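You operate a simulated robot arm through the tools that you are given. There is no shell and no other tool.

You run a simulated robot arm. Do the job below in one go: nothing can be reset, and whatever is moved stays where it is left.

JOB
Drain the casting mould empty, then open it.
Fine: shut the drain lever again, slacken the strap, stand the key pin in its holder, slide the half open. No slip spilt. Where these are worked on the way, their far stop is far enough and under half their travel is too little: drain lever.

It is judged by the outcome, as a careful person would: the job done as asked, and still so three seconds after it is handed in. It fails if anything else is knocked over, pushed out of place, dropped, spilled or broken.

ROBOT AND FRAMES
A 6-joint arm with a four-finger gripper, fixed in place. Base frame: the origin is on the floor under the middle of its stand, x ahead of it, y to its left, z up. Readings come in m, rad, newtons and seconds.
It reaches about 1.012 m from its shoulder. Its first joint turns from -2.897 to 2.897 rad. Payload 3.43 kg.
Tool frame: the origin (TCP) lies between the finger pads and is the grasp point; the fingertips stand 0.03 m ahead of it; z points along the fingers, y is the line along which they close. The gripper opens to 0.12 m; its body begins 0.085 m behind the TCP.
Orientation is that of the tool frame in the base frame, as [roll, pitch, yaw] about the fixed x, y, z axes, in that order (R = Rz(yaw) Ry(pitch) Rx(roll)). With the fingers straight down and closing along the base's y, the tool's x points along the base's -x, its y along +y and its z along -z.

CONTROLS
- The arm moves only by the tool apply_moves. Its arguments are lists of equal length, an entry for each row: "delta_rot": the turn, a rotation vector about the tool's x, y, z in units of 180 degrees (1.0 is 180 degrees), a list of three; "dp": the shift along the tool's x, y, z in units of 250 mm (1.0 is 250 mm), a list of three; "gripper": the closure, from 0 (fully open) to 1 (shut). In form: {"delta_rot": [[rx, ry, rz], ...], "dp": [[x, y, z], ...], "gripper": [gripper, ...]}. A call has 1 to 20 rows; each row is the pose to reach, as a shift and turn from the pose commanded when the call began, along the tool's axes at that moment. A call with a number of a shift or a turn outside -1 to 1 is refused whole. Each row takes 0.2 s and may step no farther than 0.05 m and 0.15 rad from the row before; otherwise, or with a gripper value out of range, the whole call is refused. A pose out of reach is approached as far as the arm can. The call stops where the force on the tool passes 70 N (or 10 N more than at its start, if that is more) or the arm is blocked; 0.2 s more then pass. The fingers move at their own pace (about 0.1362 m/s each) and stop on an object; they squeeze with about 35 N. The grip force told is the motor's: it shows also when the fingers shut on nothing. Time passes only in rows, and 0.2 s behind the last, so rows that repeat a pose let the fingers close. It gives the time, the measured TCP pose, the force on the tool (base axes), the opening and the grip force at its end, in the units of the frame above (readings bear some noise), with the torque about the TCP (base axes, N m) and any sound that the robot's microphone picked up.
- Cameras (640 x 400 px; columns grow to the right, rows downward): "scene" is fixed at [0.2199, 0.4993, 1.4133]; the picture's right is [-0.75, -0.66, 0.00], its down [-0.26, 0.29, -0.92] and it looks along [0.61, -0.69, -0.39] (base axes); focal length 315 px, centre (320, 200). "wrist" rides on the gripper at [0.071, -0.017, -0.121] in the tool frame; the picture's right is [0.23, 0.97, 0.00], its down [-0.81, 0.19, -0.55] and it looks along [-0.54, 0.13, 0.83] (tool axes); focal length 275 px, centre (320, 200). There is no depth. A picture from a camera that has moved, and an enlarged one, comes with that camera's place and axes in the base frame and with its lens.
- snapshot(camera): a new picture of that camera. The clock stands still meanwhile.
- close_up(camera, box): a new picture of the part [left, top, right, bottom] of that camera's present view, enlarged. The clock stands still meanwhile.
- close_job(): hands the job in; it is judged then, once.

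Places have to be worked out from the pictures, the camera data and where the tool is seen. Open the gripper and draw the arm clear of the work before you hand the job in, unless the task says otherwise.

The tools are called after ">>>" as a command line: name --argument value ..., lists and objects as JSON in quotes. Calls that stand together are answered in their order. apply_moves: Moves the arm, as the interface text tells. Its arguments: {"type":"object","properties":{"delta_rot":{"type":"array","items":{"type":"array","items":{"type":"number"}}},"dp":{"type":"array","items":{"type":"array","items":{"type":"number"}}},"gripper":{"type":"array","items":{"type":"number"}}},"required":["delta_rot","dp","gripper"]} The other tools are called the same way: snapshot (camera) takes a picture; close_up (camera, box) takes an enlarged picture of a part of a camera's view; close_job () hands the job in.

At the start:

```text
t: 0.0
eef_pos: [0.5001, -0.1306, 1.3319]
ee_rot: [-3.141, 0.001, -3.14]
contact_force: [-0.8, 0.2, 0.8]
moment: [0.03, 0.01, -0.03]
gripper_width: 0.1199
gripper_force: 0.1
```

scene: 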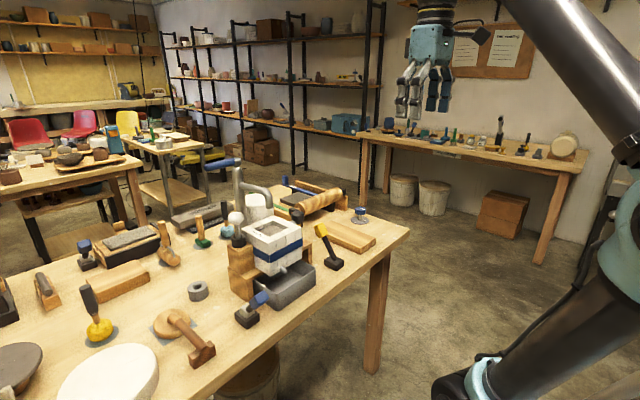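
wrist: 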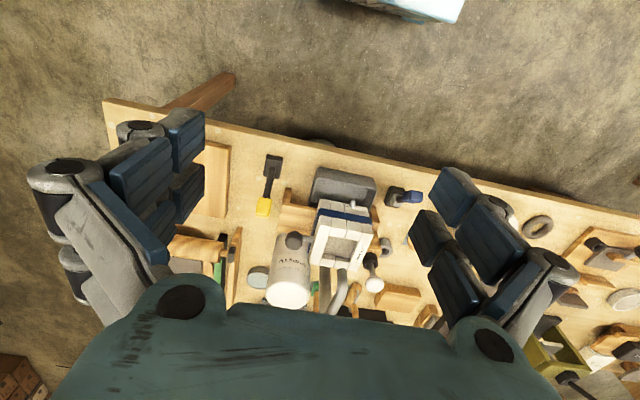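

I start by looking closer at the bench and the mould from both cameras.

>>> close_up --camera "scene" --box '[200, 160, 360, 340]'

>>> close_up --camera "wrist" --box '[230, 130, 430, 330]'

>>> close_up --camera "scene" --box '[60, 140, 400, 380]'

```text
2.22 times, centred on (280, 250) of scene
camera zoom: at [0.2199, 0.4993, 1.4133], right [-0.75, -0.66, 0.0], down [-0.26, 0.29, -0.92], along [0.61, -0.69, -0.39], focal length 700 px, centre (409, 89)
```

zoom: 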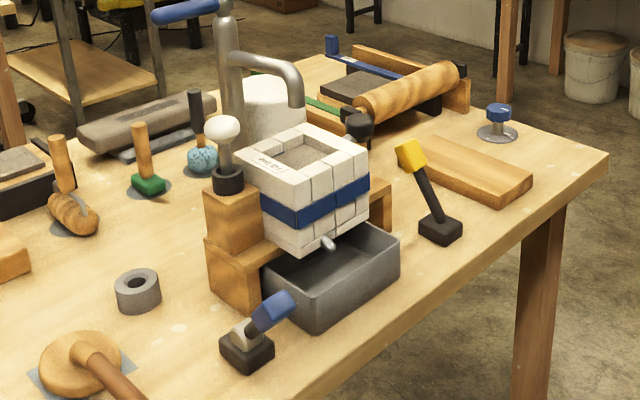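

```text
2.00 times, centred on (330, 230) of wrist
camera zoom: at [0.428, -0.1455, 1.4522], right [-0.23, 0.97, 0.0], down [0.81, 0.19, 0.55], along [0.54, 0.13, -0.83], focal length 551 px, centre (300, 140)
```

zoom: 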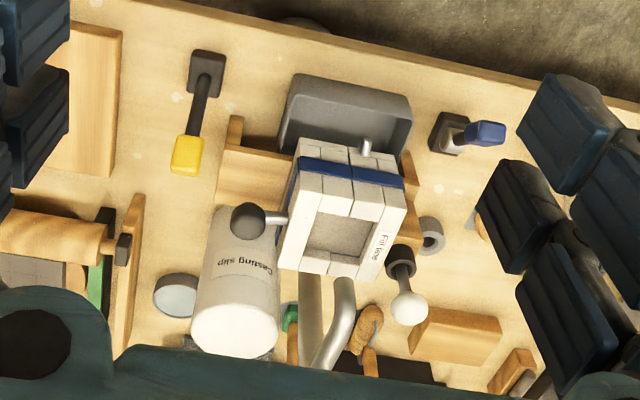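

```text
1.67 times, centred on (230, 260) of scene
camera zoom: at [0.2199, 0.4993, 1.4133], right [-0.75, -0.66, 0.0], down [-0.26, 0.29, -0.92], along [0.61, -0.69, -0.39], focal length 525 px, centre (470, 100)
```

zoom: 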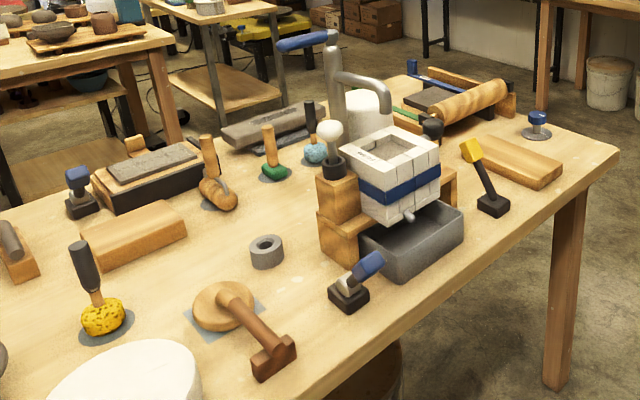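

The mould sits near (0.845, -0.01, 0.98) by both cameras; I want finer detail of the levers, the white-headed pin, the ring, and the black knob before moving.

>>> close_up --camera "scene" --box '[225, 195, 325, 285]'

>>> close_up --camera "wrist" --box '[260, 160, 360, 300]'

>>> close_up --camera "scene" --box '[215, 270, 285, 340]'

>>> close_up --camera "scene" --box '[300, 190, 390, 280]'

```text
4.44 times, centred on (275, 240) of scene
camera zoom: at [0.2199, 0.4993, 1.4133], right [-0.75, -0.66, 0.0], down [-0.26, 0.29, -0.92], along [0.61, -0.69, -0.39], focal length 1401 px, centre (520, 22)
```

zoom: 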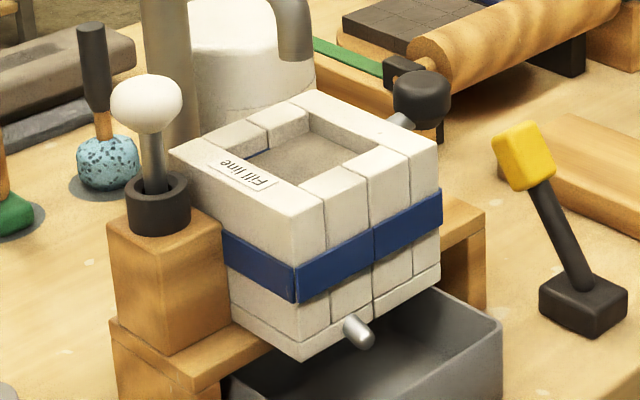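

```text
2.86 times, centred on (310, 230) of wrist
camera zoom: at [0.428, -0.1455, 1.4522], right [-0.23, 0.97, 0.0], down [0.81, 0.19, 0.55], along [0.54, 0.13, -0.83], focal length 786 px, centre (349, 114)
```

zoom: 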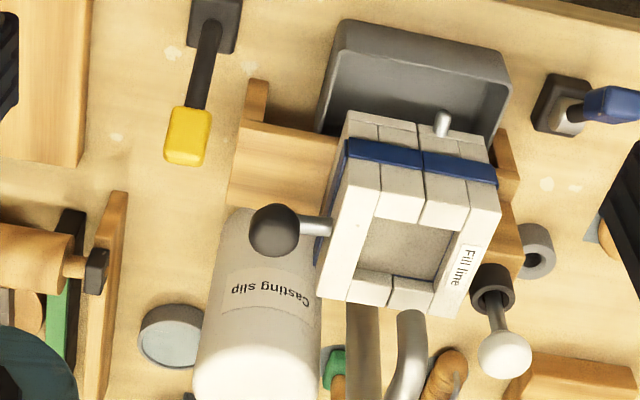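

```text
5.71 times, centred on (250, 305) of scene
camera zoom: at [0.2199, 0.4993, 1.4133], right [-0.75, -0.66, 0.0], down [-0.26, 0.29, -0.92], along [0.61, -0.69, -0.39], focal length 1801 px, centre (720, -400)
```

zoom: 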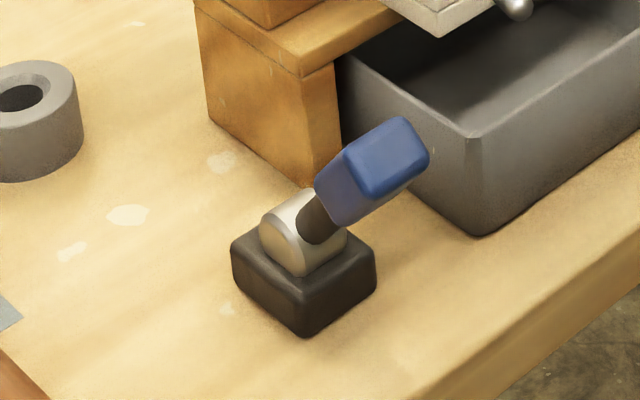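

```text
4.44 times, centred on (345, 235) of scene
camera zoom: at [0.2199, 0.4993, 1.4133], right [-0.75, -0.66, 0.0], down [-0.26, 0.29, -0.92], along [0.61, -0.69, -0.39], focal length 1401 px, centre (209, 44)
```

zoom: 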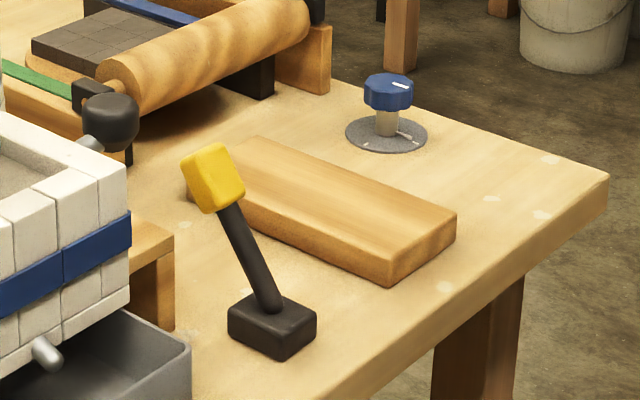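

Several candidates exist (yellow lever, blue lever, blue dial knob, faucet handle), so I zoom on each one and on the other similar items on the bench before deciding.

>>> close_up --camera "scene" --box '[60, 210, 160, 300]'

>>> close_up --camera "scene" --box '[200, 140, 290, 230]'

>>> close_up --camera "wrist" --box '[370, 160, 440, 220]'

>>> close_up --camera "wrist" --box '[240, 140, 300, 230]'

>>> close_up --camera "scene" --box '[340, 195, 380, 230]'

```text
4.44 times, centred on (110, 255) of scene
camera zoom: at [0.2199, 0.4993, 1.4133], right [-0.75, -0.66, 0.0], down [-0.26, 0.29, -0.92], along [0.61, -0.69, -0.39], focal length 1401 px, centre (1253, -44)
```

zoom: 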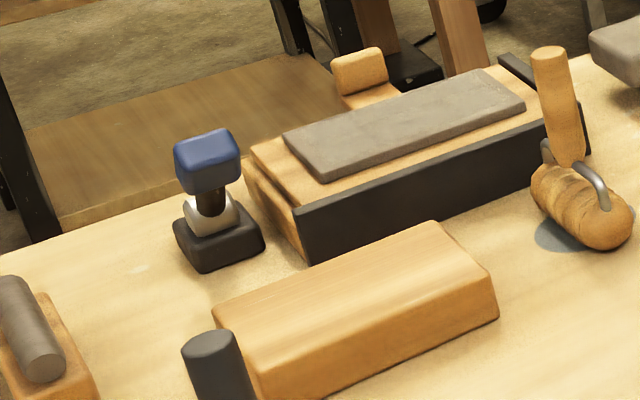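

```text
4.44 times, centred on (245, 185) of scene
camera zoom: at [0.2199, 0.4993, 1.4133], right [-0.75, -0.66, 0.0], down [-0.26, 0.29, -0.92], along [0.61, -0.69, -0.39], focal length 1401 px, centre (653, 267)
```

zoom: 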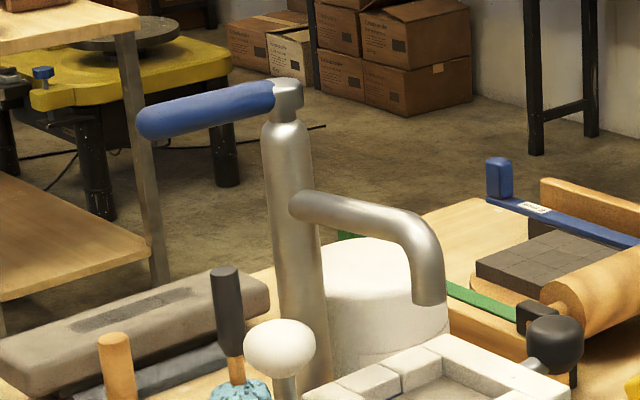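

```text
6.67 times, centred on (405, 190) of wrist
camera zoom: at [0.428, -0.1455, 1.4522], right [-0.23, 0.97, 0.0], down [0.81, 0.19, 0.55], along [0.54, 0.13, -0.83], focal length 1835 px, centre (-247, 267)
```

zoom: 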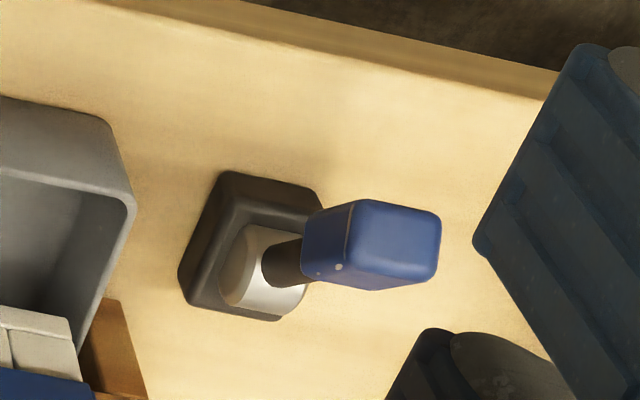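

```text
4.44 times, centred on (270, 185) of wrist
camera zoom: at [0.428, -0.1455, 1.4522], right [-0.23, 0.97, 0.0], down [0.81, 0.19, 0.55], along [0.54, 0.13, -0.83], focal length 1224 px, centre (542, 267)
```

zoom: 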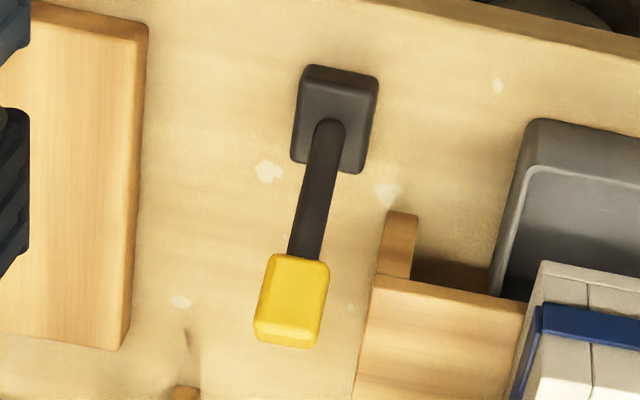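

```text
11.43 times, centred on (360, 212) of scene
camera zoom: at [0.2199, 0.4993, 1.4133], right [-0.75, -0.66, 0.0], down [-0.26, 0.29, -0.92], along [0.61, -0.69, -0.39], focal length 3603 px, centre (-137, 57)
```

zoom: 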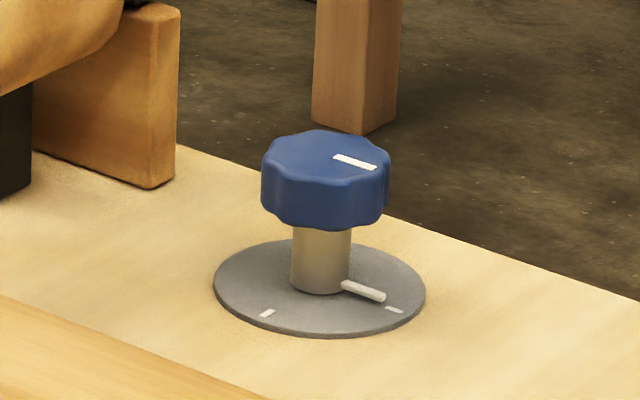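

I check the notice board and possible labels, then other levers on the bench for text or markings.

>>> close_up --camera "scene" --box '[440, 10, 540, 90]'

>>> close_up --camera "scene" --box '[375, 110, 595, 170]'

>>> close_up --camera "scene" --box '[0, 220, 220, 400]'

>>> close_up --camera "wrist" --box '[440, 180, 640, 400]'

```text
5.00 times, centred on (490, 50) of scene
camera zoom: at [0.2199, 0.4993, 1.4133], right [-0.75, -0.66, 0.0], down [-0.26, 0.29, -0.92], along [0.61, -0.69, -0.39], focal length 1576 px, centre (-530, 950)
```

zoom: 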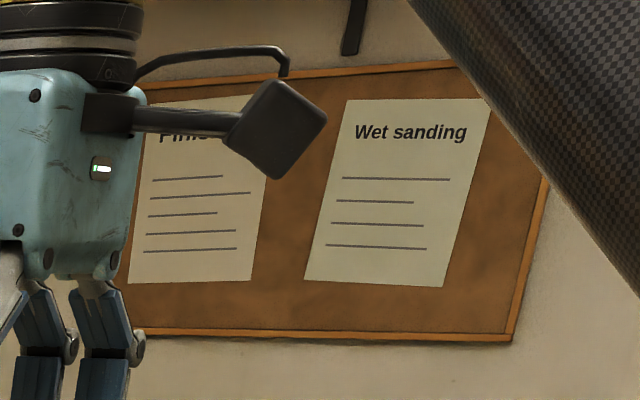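

```text
2.91 times, centred on (485, 140) of scene
camera zoom: at [0.2199, 0.4993, 1.4133], right [-0.75, -0.66, 0.0], down [-0.26, 0.29, -0.92], along [0.61, -0.69, -0.39], focal length 917 px, centre (-160, 374)
```

zoom: 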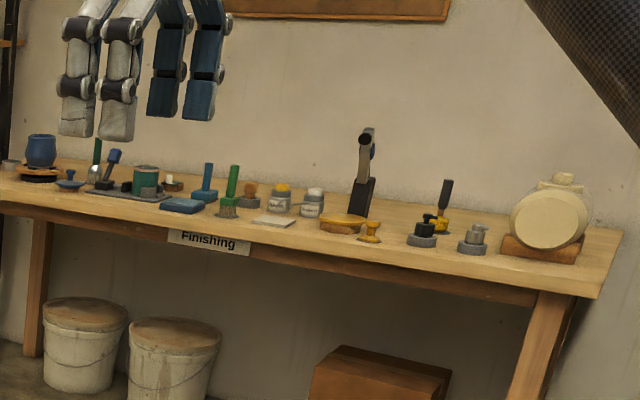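

```text
2.22 times, centred on (110, 310) of scene
camera zoom: at [0.2199, 0.4993, 1.4133], right [-0.75, -0.66, 0.0], down [-0.26, 0.29, -0.92], along [0.61, -0.69, -0.39], focal length 700 px, centre (787, -44)
```

zoom: 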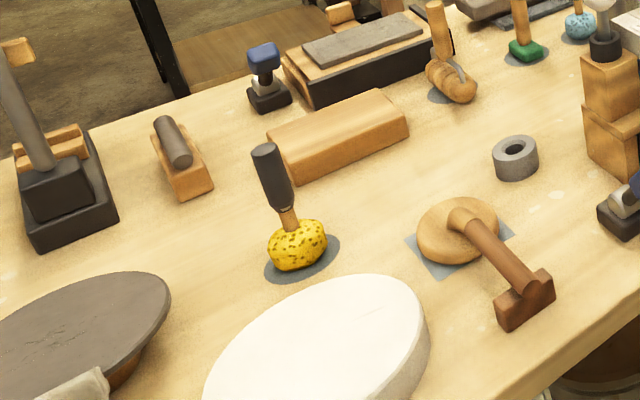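

```text
1.82 times, centred on (540, 290) of wrist
camera zoom: at [0.428, -0.1455, 1.4522], right [-0.23, 0.97, 0.0], down [0.81, 0.19, 0.55], along [0.54, 0.13, -0.83], focal length 500 px, centre (-80, 36)
```

zoom: 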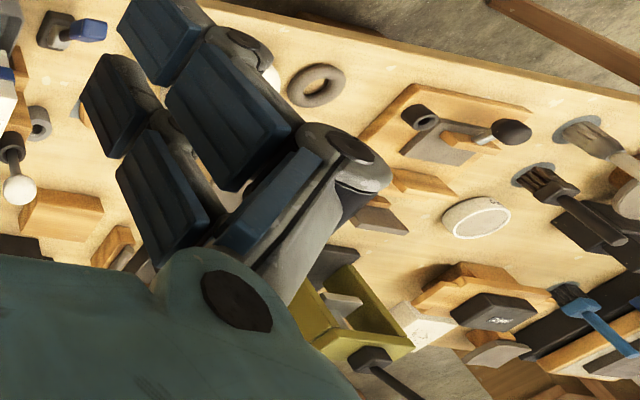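

The notes show nothing relevant. I judge the yellow lever's base at about (0.76, -0.18, 0.82) tilted to +x, and the blue lever's base at about (0.78, 0.15, 0.81) tilted to -x. I move the open gripper to a higher spot near the blue lever for a closer wrist view.

>>> apply_moves --delta_rot '[[0, 0, 0], [0, 0, 0], [0, 0, 0], [0, 0, 0], [0, 0, 0], [0, 0, 0], [0, 0, 0], [0, 0, 0]]' --dp '[[-0.05, 0.125, 0.105], [-0.1, 0.25, 0.21], [-0.15, 0.375, 0.315], [-0.2, 0.5, 0.42], [-0.25, 0.625, 0.525], [-0.3, 0.75, 0.63], [-0.35, 0.875, 0.735], [-0.4, 1.0, 0.84]]' --gripper '[0, 0, 0, 0, 0, 0, 0, 0]'

>>> snapshot --camera "wrist"

```text
t: 1.8
eef_pos: [0.5857, 0.1195, 1.129]
ee_rot: [-3.141, 0.015, 3.141]
contact_force: [-0.3, 0.1, 0.3]
moment: [0.03, 0.01, 0.04]
gripper_width: 0.1199
gripper_force: 0.0
```

```text
taken
camera wrist: at [0.5127, 0.1039, 1.2496], right [-0.23, 0.97, 0.0], down [0.8, 0.19, 0.56], along [0.55, 0.13, -0.83], focal length 275 px, centre (320, 200)
```

wrist: 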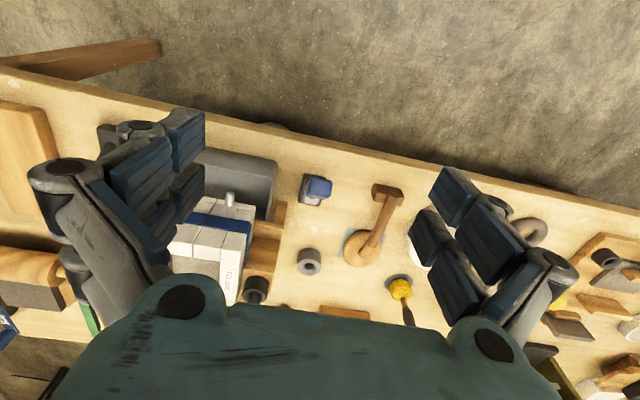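

>>> close_up --camera "wrist" --box '[210, 150, 350, 310]'

>>> close_up --camera "wrist" --box '[290, 160, 350, 220]'

```text
2.50 times, centred on (280, 230) of wrist
camera zoom: at [0.5127, 0.1039, 1.2496], right [-0.23, 0.97, 0.0], down [0.8, 0.19, 0.56], along [0.55, 0.13, -0.83], focal length 688 px, centre (420, 125)
```

zoom: 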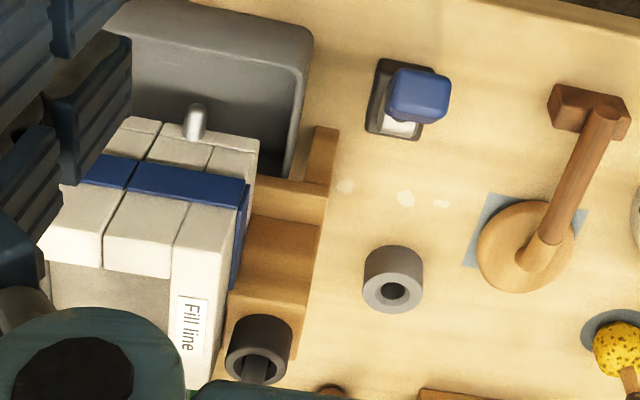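

```text
6.67 times, centred on (320, 190) of wrist
camera zoom: at [0.5127, 0.1039, 1.2496], right [-0.23, 0.97, 0.0], down [0.8, 0.19, 0.56], along [0.55, 0.13, -0.83], focal length 1835 px, centre (320, 267)
```

zoom: 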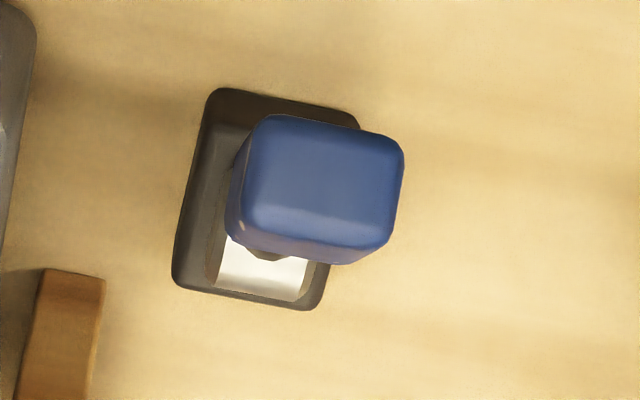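

The blue lever has a cam-like pivot, and the -y half carries the black knob, with the rail running to -y. I now go over to the yellow lever's side for a closer look at it and the -y half.

>>> apply_moves --delta_rot '[[0, 0, 0], [0, 0, 0], [0, 0, 0], [0, 0, 0], [0, 0, 0], [0, 0, 0]]' --dp '[[0, -0.16, 0], [0, -0.33, 0], [0, -0.5, 0], [0, -0.67, 0], [0, -0.84, 0], [0, -1.0, 0]]' --gripper '[0, 0, 0, 0, 0, 0]'

>>> snapshot --camera "wrist"

>>> snapshot --camera "scene"

```text
t: 3.2
eef_pos: [0.5842, -0.1307, 1.1286]
ee_rot: [-3.141, 0.015, -3.14]
contact_force: [-0.6, -0.1, -0.4]
moment: [0.02, -0.03, -0.03]
gripper_width: 0.1201
gripper_force: 0.0
```

```text
taken
camera wrist: at [0.5117, -0.1456, 1.2486], right [-0.23, 0.97, 0.0], down [0.8, 0.19, 0.56], along [0.55, 0.13, -0.83], focal length 275 px, centre (320, 200)
```

wrist: 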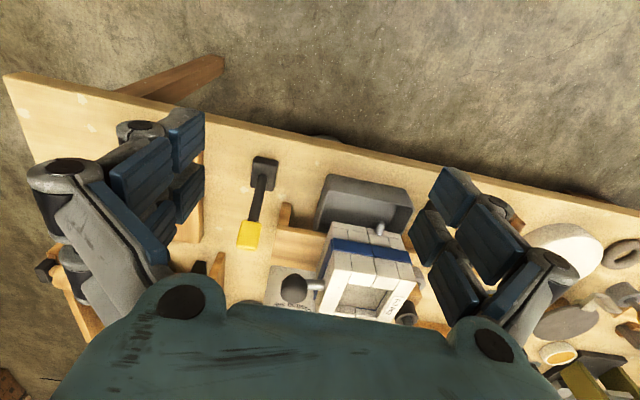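

```text
taken
```

scene: 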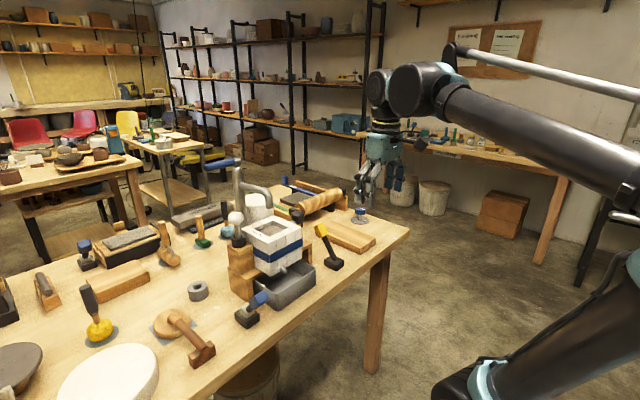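

>>> close_up --camera "wrist" --box '[220, 140, 430, 330]'

>>> close_up --camera "wrist" --box '[310, 210, 420, 325]'

```text
2.11 times, centred on (325, 235) of wrist
camera zoom: at [0.5117, -0.1456, 1.2486], right [-0.23, 0.97, 0.0], down [0.8, 0.19, 0.56], along [0.55, 0.13, -0.83], focal length 580 px, centre (310, 126)
```

zoom: 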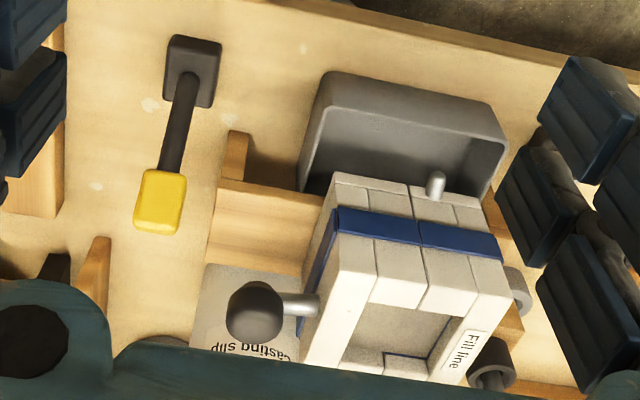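

```text
3.48 times, centred on (365, 268) of wrist
camera zoom: at [0.5117, -0.1456, 1.2486], right [-0.23, 0.97, 0.0], down [0.8, 0.19, 0.56], along [0.55, 0.13, -0.83], focal length 958 px, centre (164, -35)
```

zoom: 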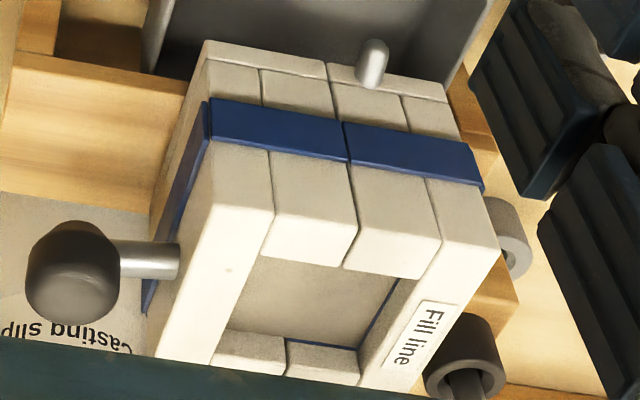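

The yellow handle is near (0.828, -0.19, 0.915) and the black knob on the -y half near (0.84, -0.105, 0.99), which is close by. I look at the gripper's size before planning the approach.

>>> close_up --camera "scene" --box '[330, 60, 440, 220]'

>>> close_up --camera "scene" --box '[235, 200, 305, 290]'

```text
2.50 times, centred on (385, 140) of scene
camera zoom: at [0.2199, 0.4993, 1.4133], right [-0.75, -0.66, 0.0], down [-0.26, 0.29, -0.92], along [0.61, -0.69, -0.39], focal length 788 px, centre (158, 350)
```

zoom: 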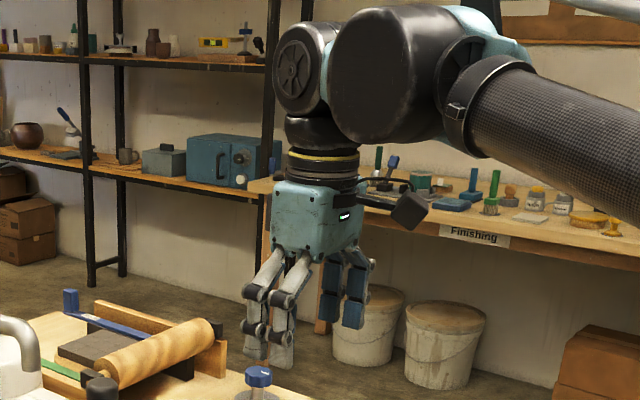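

```text
4.44 times, centred on (270, 245) of scene
camera zoom: at [0.2199, 0.4993, 1.4133], right [-0.75, -0.66, 0.0], down [-0.26, 0.29, -0.92], along [0.61, -0.69, -0.39], focal length 1401 px, centre (542, 0)
```

zoom: 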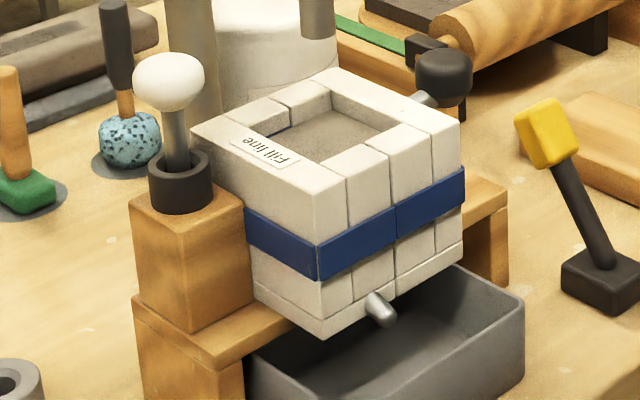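

The gripper body is about 0.08 m wide. To keep away from the black knob I'll turn the tool -90° about its axis so the fingers close along x and can cage the yellow handle, while moving above it.

>>> apply_moves --delta_rot '[[0, 0, -0.046], [0, 0, -0.092], [0, 0, -0.138], [0, 0, -0.184], [0, 0, -0.23], [0, 0, -0.276], [0, 0, -0.322], [0, 0, -0.368], [0, 0, -0.414], [0, 0, -0.46], [0, 0, -0.5]]' --dp '[[-0.06, -0.03, 0], [-0.12, -0.06, 0], [-0.18, -0.09, 0], [-0.24, -0.12, 0], [-0.3, -0.15, 0], [-0.36, -0.18, 0], [-0.42, -0.21, 0], [-0.48, -0.24, 0], [-0.54, -0.27, 0], [-0.6, -0.3, 0], [-0.664, -0.34, 0]]' --gripper '[0, 0, 0, 0, 0, 0, 0, 0, 0, 0, 0]'

>>> snapshot --camera "wrist"

>>> snapshot --camera "scene"

```text
t: 5.6
eef_pos: [0.7517, -0.2141, 1.1308]
ee_rot: [-3.128, 0.0, -1.567]
contact_force: [-0.5, -1.0, 0.6]
moment: [0.0, -0.01, -0.03]
gripper_width: 0.1201
gripper_force: 0.1
```

```text
taken
camera wrist: at [0.7674, -0.2843, 1.2521], right [-0.97, -0.23, -0.01], down [-0.2, 0.81, 0.55], along [-0.12, 0.54, -0.83], focal length 275 px, centre (320, 200)
```

wrist: 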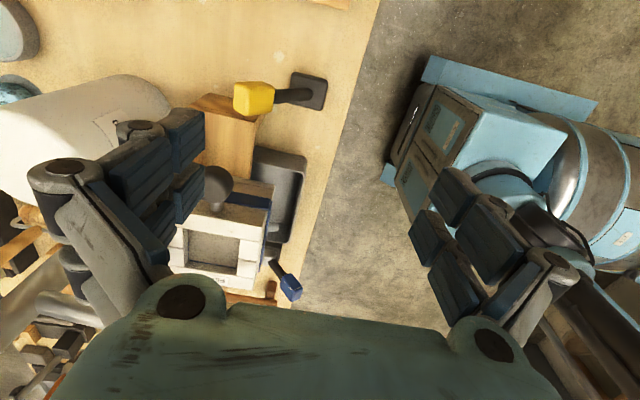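

```text
taken
```

scene: 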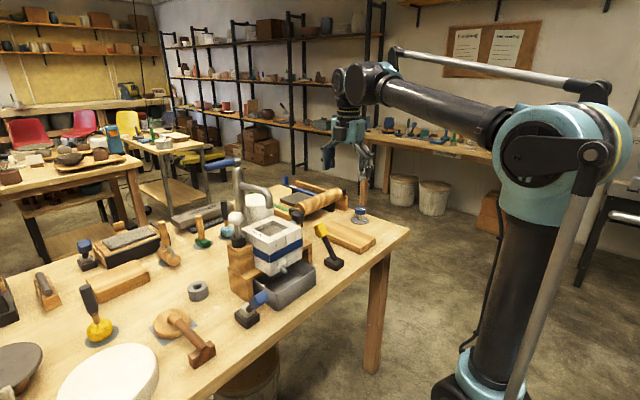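

From this side I can see the -y half, knob and yellow lever; I zoom in for geometry.

>>> close_up --camera "wrist" --box '[170, 60, 340, 310]'

>>> close_up --camera "wrist" --box '[170, 150, 310, 310]'

```text
1.60 times, centred on (255, 185) of wrist
camera zoom: at [0.7674, -0.2843, 1.2521], right [-0.97, -0.23, -0.01], down [-0.2, 0.81, 0.55], along [-0.12, 0.54, -0.83], focal length 440 px, centre (424, 224)
```

zoom: 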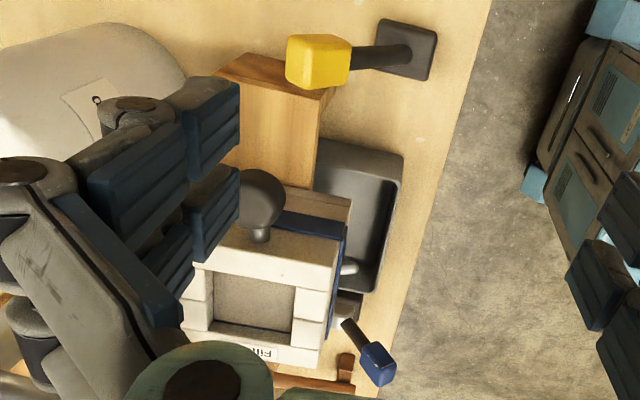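

```text
2.50 times, centred on (240, 230) of wrist
camera zoom: at [0.7674, -0.2843, 1.2521], right [-0.97, -0.23, -0.01], down [-0.2, 0.81, 0.55], along [-0.12, 0.54, -0.83], focal length 688 px, centre (520, 125)
```

zoom: 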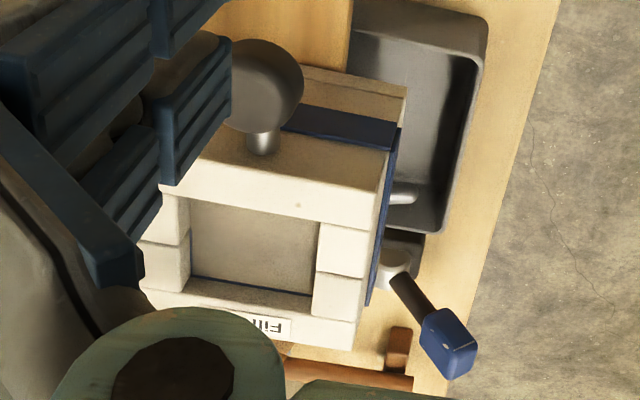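

I place the yellow handle at about (0.830, -0.190, 0.915) and the knob at (0.848, -0.107, 0.985). I move over the handle with the fingers at about 0.1 m, still 0.1 m above it, and check.

>>> apply_moves --delta_rot '[[0, 0, 0], [0, 0, 0], [0, 0, 0], [0, 0, 0]]' --dp '[[-0.022, -0.078, 0.1], [-0.044, -0.156, 0.2], [-0.066, -0.234, 0.3], [-0.088, -0.313, 0.4]]' --gripper '[0.15, 0.15, 0.15, 0.15]'

>>> snapshot --camera "wrist"

>>> close_up --camera "scene" --box '[240, 120, 400, 280]'

```text
t: 6.6
eef_pos: [0.8324, -0.1926, 1.031]
ee_rot: [-3.127, 0.001, -1.571]
contact_force: [-0.7, -0.1, 0.6]
moment: [-0.03, -0.03, 0.02]
gripper_width: 0.1017
gripper_force: 0.0
```

```text
taken
camera wrist: at [0.8481, -0.2626, 1.1538], right [-0.97, -0.23, -0.01], down [-0.2, 0.81, 0.55], along [-0.12, 0.54, -0.83], focal length 275 px, centre (320, 200)
```

wrist: 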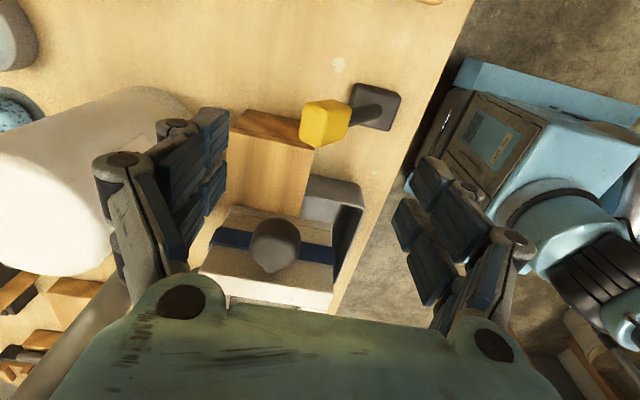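

```text
2.50 times, centred on (320, 200) of scene
camera zoom: at [0.2199, 0.4993, 1.4133], right [-0.75, -0.66, 0.0], down [-0.26, 0.29, -0.92], along [0.61, -0.69, -0.39], focal length 788 px, centre (320, 200)
```

zoom: 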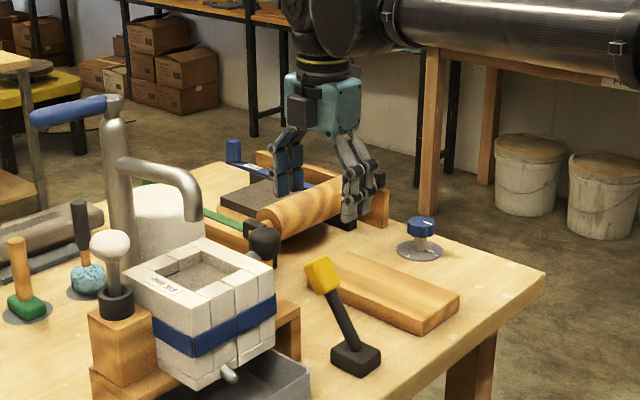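

The handle is centred between the fingers (estimate (0.828, -0.188)). I descend so the fingers straddle it along x.

>>> apply_moves --delta_rot '[[0, 0, 0], [0, 0, 0], [0, 0, 0], [0, 0, 0]]' --dp '[[0, 0.0, 0.1], [0, 0.0, 0.2], [0, 0.0, 0.3], [0, 0.0, 0.4]]' --gripper '[0.15, 0.15, 0.15, 0.15]'

>>> snapshot --camera "wrist"

>>> close_up --camera "scene" --box '[260, 150, 380, 280]'

```text
t: 7.6
eef_pos: [0.834, -0.1912, 0.9312]
ee_rot: [-3.127, 0.0, -1.57]
contact_force: [-1.0, 0.7, 0.2]
moment: [-0.01, 0.0, -0.03]
gripper_width: 0.1018
gripper_force: 0.2
```

```text
taken
camera wrist: at [0.8492, -0.2617, 1.0533], right [-0.97, -0.23, -0.01], down [-0.2, 0.81, 0.55], along [-0.12, 0.54, -0.83], focal length 275 px, centre (320, 200)
```

wrist: 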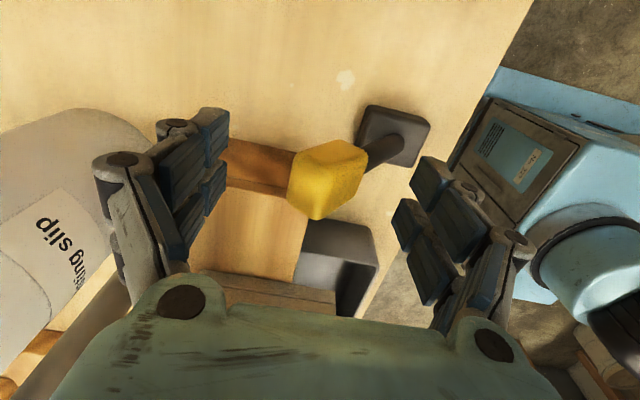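

```text
3.08 times, centred on (320, 215) of scene
camera zoom: at [0.2199, 0.4993, 1.4133], right [-0.75, -0.66, 0.0], down [-0.26, 0.29, -0.92], along [0.61, -0.69, -0.39], focal length 970 px, centre (320, 154)
```

zoom: 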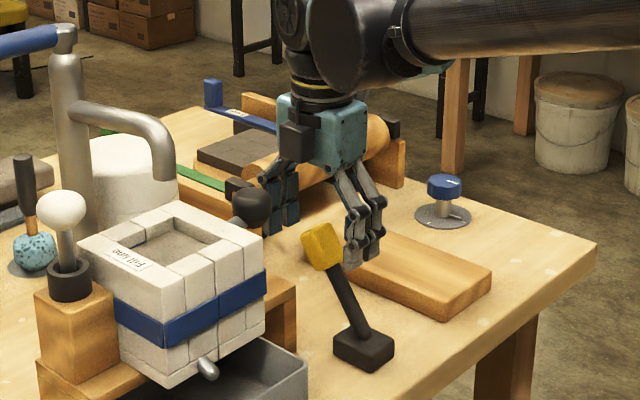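

The fingers straddle the yellow handle cleanly. As a safe identification test, I close to about 0.08 m and nudge the handle only a little toward -x (well under half travel), then look for flow at the spout or slackening of the strap.

>>> apply_moves --delta_rot '[[0, 0, 0], [0, 0, 0], [0, 0, 0], [0, 0, 0], [0, 0, 0]]' --dp '[[0, 0.016, 0], [0, 0.05, 0], [0, 0.09, 0], [0, 0.13, 0], [0, 0.16, 0]]' --gripper '[0.333, 0.333, 0.333, 0.333, 0.333]'

>>> snapshot --camera "wrist"

>>> close_up --camera "scene" --box '[225, 180, 365, 300]'

```text
t: 8.8
eef_pos: [0.7927, -0.1926, 0.9302]
ee_rot: [-3.127, 0.0, -1.57]
contact_force: [2.0, 0.0, 0.4]
moment: [-0.02, -0.02, -0.01]
gripper_width: 0.0813
gripper_force: 0.9
```

```text
taken
camera wrist: at [0.8085, -0.2629, 1.0521], right [-0.97, -0.23, -0.01], down [-0.2, 0.81, 0.55], along [-0.12, 0.54, -0.83], focal length 275 px, centre (320, 200)
```

wrist: 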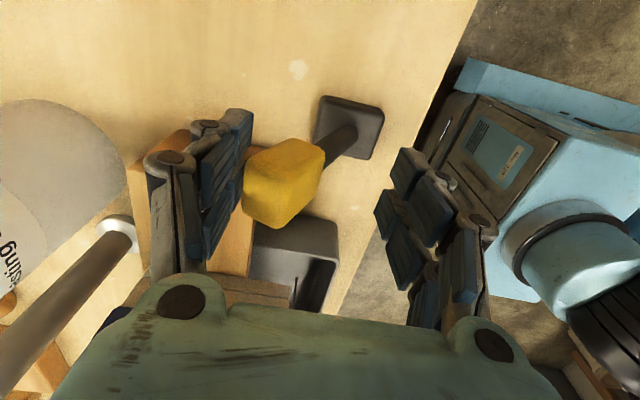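

```text
3.33 times, centred on (295, 240) of scene
camera zoom: at [0.2199, 0.4993, 1.4133], right [-0.75, -0.66, 0.0], down [-0.26, 0.29, -0.92], along [0.61, -0.69, -0.39], focal length 1051 px, centre (403, 67)
```

zoom: 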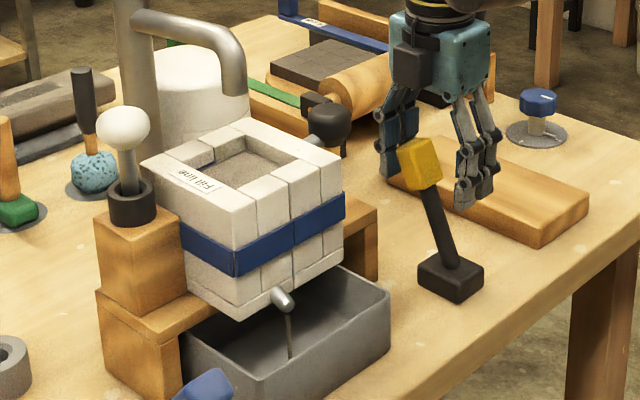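

A thin stream now runs from the spout into the tray, so the yellow lever is the drain lever. I open it further in stages, watching the stream.

>>> apply_moves --delta_rot '[[0, 0, 0], [0, 0, 0], [0, 0, 0], [0, 0, 0], [0, 0, 0]]' --dp '[[0, 0.05, 0], [0, 0.1, 0], [0, 0.15, 0], [0, 0.2, 0], [0, 0.25, 0]]' --gripper '[0.333, 0.333, 0.333, 0.333, 0.333]'

>>> snapshot --camera "wrist"

>>> close_up --camera "scene" --box '[225, 180, 365, 300]'

```text
t: 10.0
eef_pos: [0.7314, -0.1934, 0.929]
ee_rot: [-3.127, -0.001, -1.571]
contact_force: [1.1, 0.9, -0.8]
moment: [0.02, 0.0, 0.0]
gripper_width: 0.0801
gripper_force: 0.4
```

```text
taken
camera wrist: at [0.7464, -0.2629, 1.0513], right [-0.97, -0.23, -0.01], down [-0.2, 0.81, 0.55], along [-0.12, 0.54, -0.83], focal length 275 px, centre (320, 200)
```

wrist: 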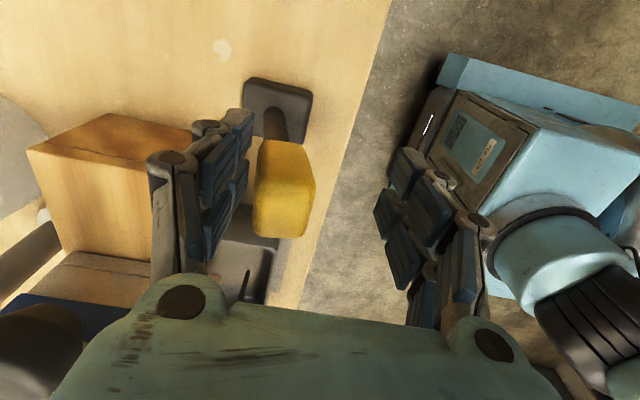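

```text
3.33 times, centred on (295, 240) of scene
camera zoom: at [0.2199, 0.4993, 1.4133], right [-0.75, -0.66, 0.0], down [-0.26, 0.29, -0.92], along [0.61, -0.69, -0.39], focal length 1051 px, centre (403, 67)
```

zoom: 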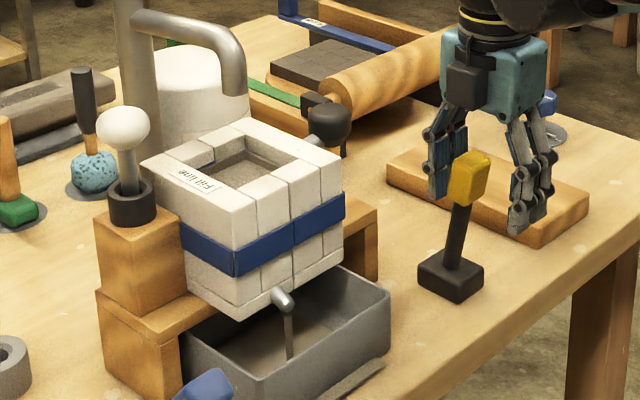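

The stream thickens and falls inside the tray. There is a pale streak in front of the tray; I zoom to make sure it isn't spilt slip.

>>> close_up --camera "scene" --box '[270, 240, 350, 310]'

>>> close_up --camera "scene" --box '[240, 205, 310, 260]'

```text
5.71 times, centred on (310, 275) of scene
camera zoom: at [0.2199, 0.4993, 1.4133], right [-0.75, -0.66, 0.0], down [-0.26, 0.29, -0.92], along [0.61, -0.69, -0.39], focal length 1801 px, centre (377, -229)
```

zoom: 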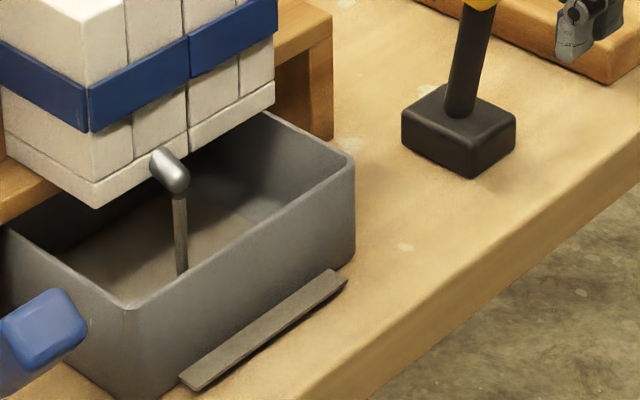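

```text
7.27 times, centred on (275, 232) of scene
camera zoom: at [0.2199, 0.4993, 1.4133], right [-0.75, -0.66, 0.0], down [-0.26, 0.29, -0.92], along [0.61, -0.69, -0.39], focal length 2293 px, centre (647, -36)
```

zoom: 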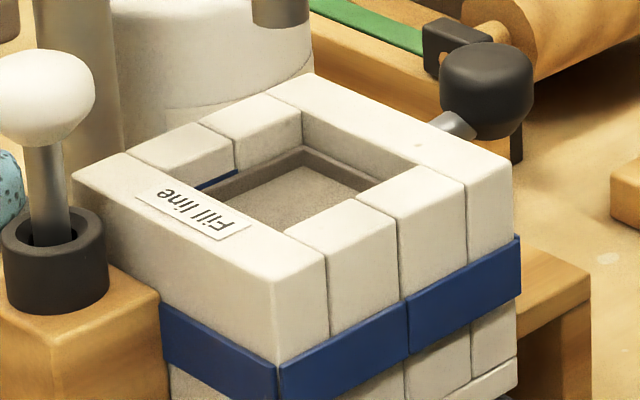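

The cavity level is dropping. The bar in front looks like the slip body's edge in the tray clipping through its wall; I'll keep watching it. I push the lever on to its far stop.

>>> apply_moves --delta_rot '[[0, 0, 0], [0, 0, 0], [0, 0, 0], [0, 0, 0], [0, 0, 0]]' --dp '[[0, 0.05, 0], [0, 0.1, 0], [0, 0.15, 0], [0, 0.2, 0], [0, 0.24, 0]]' --gripper '[0.333, 0.333, 0.333, 0.333, 0.333]'

>>> snapshot --camera "wrist"

>>> close_up --camera "scene" --box '[225, 180, 365, 300]'

```text
t: 11.2
eef_pos: [0.6734, -0.1923, 0.93]
ee_rot: [-3.127, 0.001, -1.568]
contact_force: [43.5, 9.4, 15.5]
moment: [0.09, -1.29, 0.47]
gripper_width: 0.1128
gripper_force: 28.6
```

```text
taken
camera wrist: at [0.6881, -0.2613, 1.0508], right [-0.97, -0.23, -0.01], down [-0.2, 0.81, 0.55], along [-0.12, 0.54, -0.83], focal length 275 px, centre (320, 200)
```

wrist: 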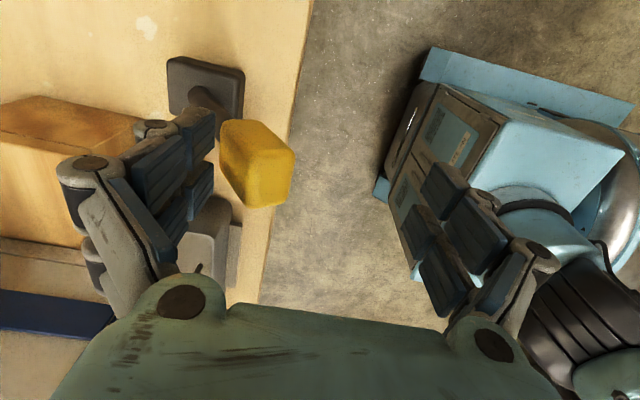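

```text
3.33 times, centred on (295, 240) of scene
camera zoom: at [0.2199, 0.4993, 1.4133], right [-0.75, -0.66, 0.0], down [-0.26, 0.29, -0.92], along [0.61, -0.69, -0.39], focal length 1051 px, centre (403, 67)
```

zoom: 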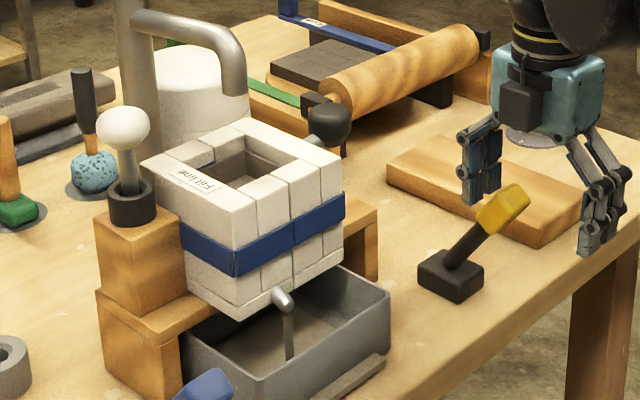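

Force rose to 43 N with the fingers spread: the lever is at its far stop. I back off so the fingers are free of it and wait while the mould drains.

>>> apply_moves --delta_rot '[[0, 0, 0], [0, 0, 0], [0, 0, 0], [0, 0, 0], [0, 0, 0], [0, 0, 0], [0, 0, 0], [0, 0, 0], [0, 0, 0], [0, 0, 0]]' --dp '[[0, -0.05, 0], [0, -0.1, 0], [0, -0.1, 0], [0, -0.1, 0], [0, -0.1, 0], [0, -0.1, 0], [0, -0.1, 0], [0, -0.1, 0], [0, -0.1, 0], [0, -0.1, 0]]' --gripper '[0.25, 0.25, 0.25, 0.25, 0.25, 0.25, 0.25, 0.25, 0.25, 0.25]'

>>> snapshot --camera "wrist"

>>> close_up --camera "scene" --box '[225, 180, 365, 300]'

```text
t: 13.4
eef_pos: [0.6967, -0.1926, 0.9298]
ee_rot: [-3.127, 0.0, -1.57]
contact_force: [-0.4, -0.7, 0.8]
moment: [0.02, 0.02, 0.02]
gripper_width: 0.0899
gripper_force: 0.1
```

```text
taken
camera wrist: at [0.712, -0.2622, 1.051], right [-0.97, -0.23, -0.01], down [-0.2, 0.81, 0.55], along [-0.12, 0.54, -0.83], focal length 275 px, centre (320, 200)
```

wrist: 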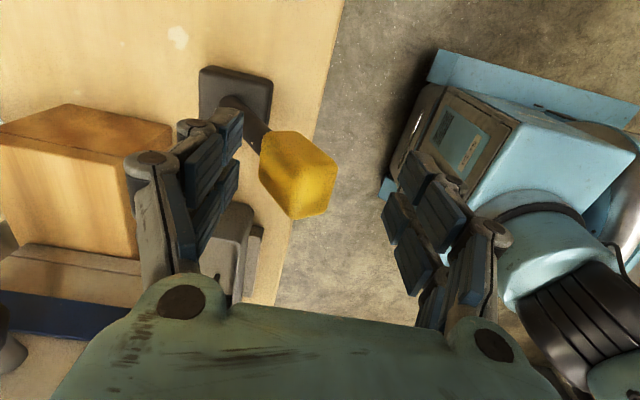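

```text
3.33 times, centred on (295, 240) of scene
camera zoom: at [0.2199, 0.4993, 1.4133], right [-0.75, -0.66, 0.0], down [-0.26, 0.29, -0.92], along [0.61, -0.69, -0.39], focal length 1051 px, centre (403, 67)
```

zoom: 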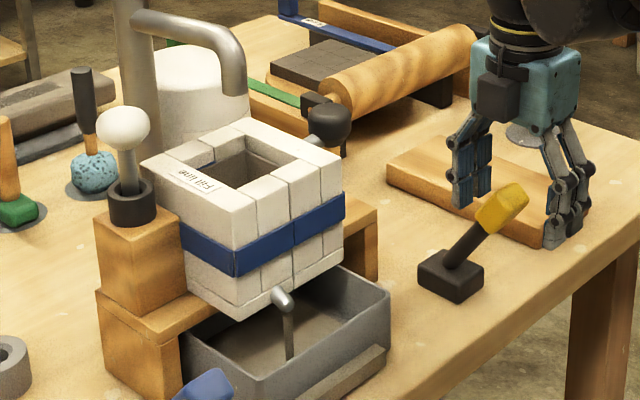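

The lever stays open, the level falls and the stream lands inside the tray. I wait another few seconds.

>>> apply_moves --delta_rot '[[0, 0, 0], [0, 0, 0], [0, 0, 0], [0, 0, 0], [0, 0, 0], [0, 0, 0], [0, 0, 0], [0, 0, 0], [0, 0, 0], [0, 0, 0], [0, 0, 0], [0, 0, 0], [0, 0, 0], [0, 0, 0], [0, 0, 0]]' --dp '[[0, 0, 0], [0, 0, 0], [0, 0, 0], [0, 0, 0], [0, 0, 0], [0, 0, 0], [0, 0, 0], [0, 0, 0], [0, 0, 0], [0, 0, 0], [0, 0, 0], [0, 0, 0], [0, 0, 0], [0, 0, 0], [0, 0, 0]]' --gripper '[0.25, 0.25, 0.25, 0.25, 0.25, 0.25, 0.25, 0.25, 0.25, 0.25, 0.25, 0.25, 0.25, 0.25, 0.25]'

>>> close_up --camera "scene" --box '[240, 200, 320, 300]'

>>> close_up --camera "scene" --box '[240, 205, 310, 260]'

```text
t: 16.6
eef_pos: [0.6966, -0.1926, 0.9298]
ee_rot: [-3.128, 0.002, -1.571]
contact_force: [-1.2, -0.4, -0.5]
moment: [0.0, 0.02, 0.03]
gripper_width: 0.0897
gripper_force: 0.0
```

```text
4.00 times, centred on (280, 250) of scene
camera zoom: at [0.2199, 0.4993, 1.4133], right [-0.75, -0.66, 0.0], down [-0.26, 0.29, -0.92], along [0.61, -0.69, -0.39], focal length 1261 px, centre (480, 0)
```

zoom: 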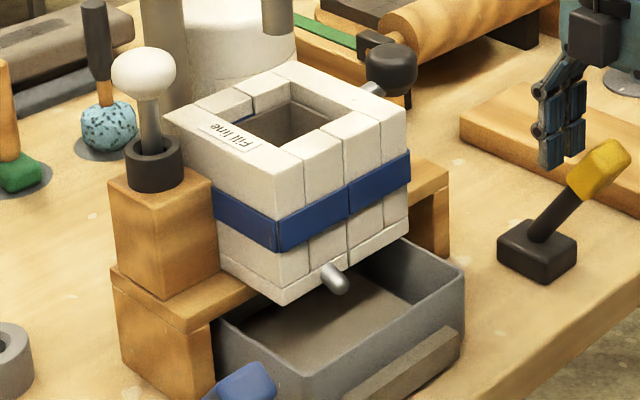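

```text
7.27 times, centred on (275, 232) of scene
camera zoom: at [0.2199, 0.4993, 1.4133], right [-0.75, -0.66, 0.0], down [-0.26, 0.29, -0.92], along [0.61, -0.69, -0.39], focal length 2293 px, centre (647, -36)
```

zoom: 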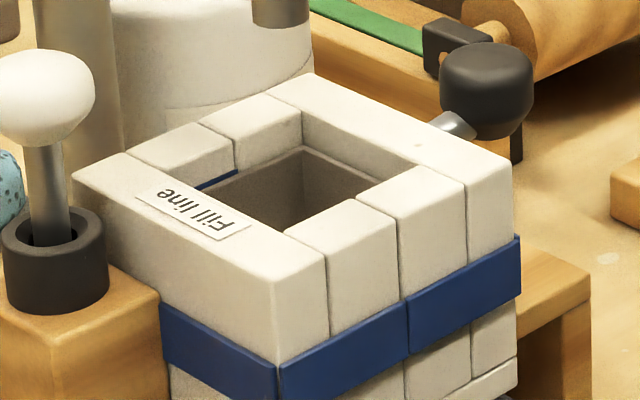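

The stream has stopped and the cavity looks empty. I wait another second to be sure, then shut the drain lever by pushing it back toward +x to its near stop.

>>> apply_moves --delta_rot '[[0, 0, 0], [0, 0, 0], [0, 0, 0], [0, 0, 0], [0, 0, 0], [0, 0, 0], [0, 0, 0], [0, 0, 0], [0, 0, 0], [0, 0, 0], [0, 0, 0], [0, 0, 0], [0, 0, 0], [0, 0, 0], [0, 0, 0]]' --dp '[[0, 0, 0], [0, 0, 0], [0, 0, 0], [0, 0, 0], [0, 0, 0], [0, -0.06, 0], [0, -0.12, 0], [0, -0.18, 0], [0, -0.24, 0], [0, -0.3, 0], [0, -0.36, 0], [0, -0.42, 0], [0, -0.48, 0], [0, -0.54, 0], [0, -0.59, 0]]' --gripper '[0.25, 0.25, 0.25, 0.25, 0.25, 0.25, 0.25, 0.25, 0.25, 0.25, 0.25, 0.25, 0.25, 0.25, 0.25]'

>>> snapshot --camera "wrist"

>>> close_up --camera "scene" --box '[225, 180, 365, 300]'

```text
t: 19.8
eef_pos: [0.8426, -0.1923, 0.9309]
ee_rot: [-3.128, 0.001, -1.57]
contact_force: [0.6, -0.2, 0.0]
moment: [0.0, -0.01, 0.03]
gripper_width: 0.0896
gripper_force: 0.1
```

```text
taken
camera wrist: at [0.8582, -0.2618, 1.0534], right [-0.97, -0.23, -0.01], down [-0.2, 0.81, 0.55], along [-0.12, 0.54, -0.83], focal length 275 px, centre (320, 200)
```

wrist: 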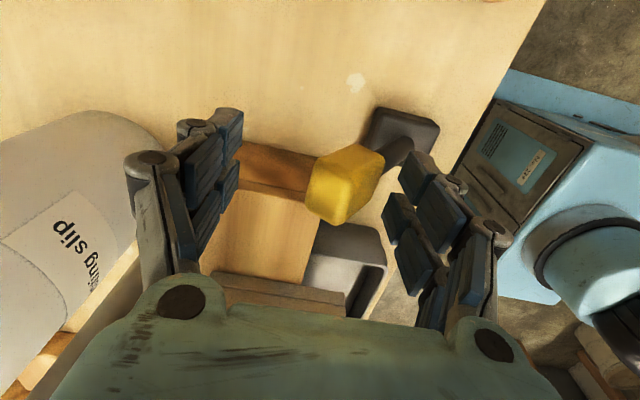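

```text
3.33 times, centred on (295, 240) of scene
camera zoom: at [0.2199, 0.4993, 1.4133], right [-0.75, -0.66, 0.0], down [-0.26, 0.29, -0.92], along [0.61, -0.69, -0.39], focal length 1051 px, centre (403, 67)
```

zoom: 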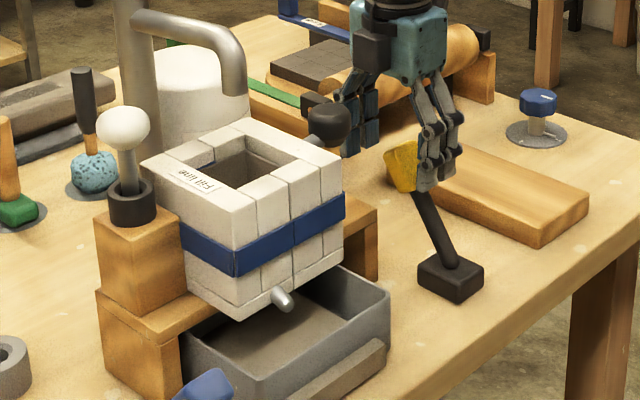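

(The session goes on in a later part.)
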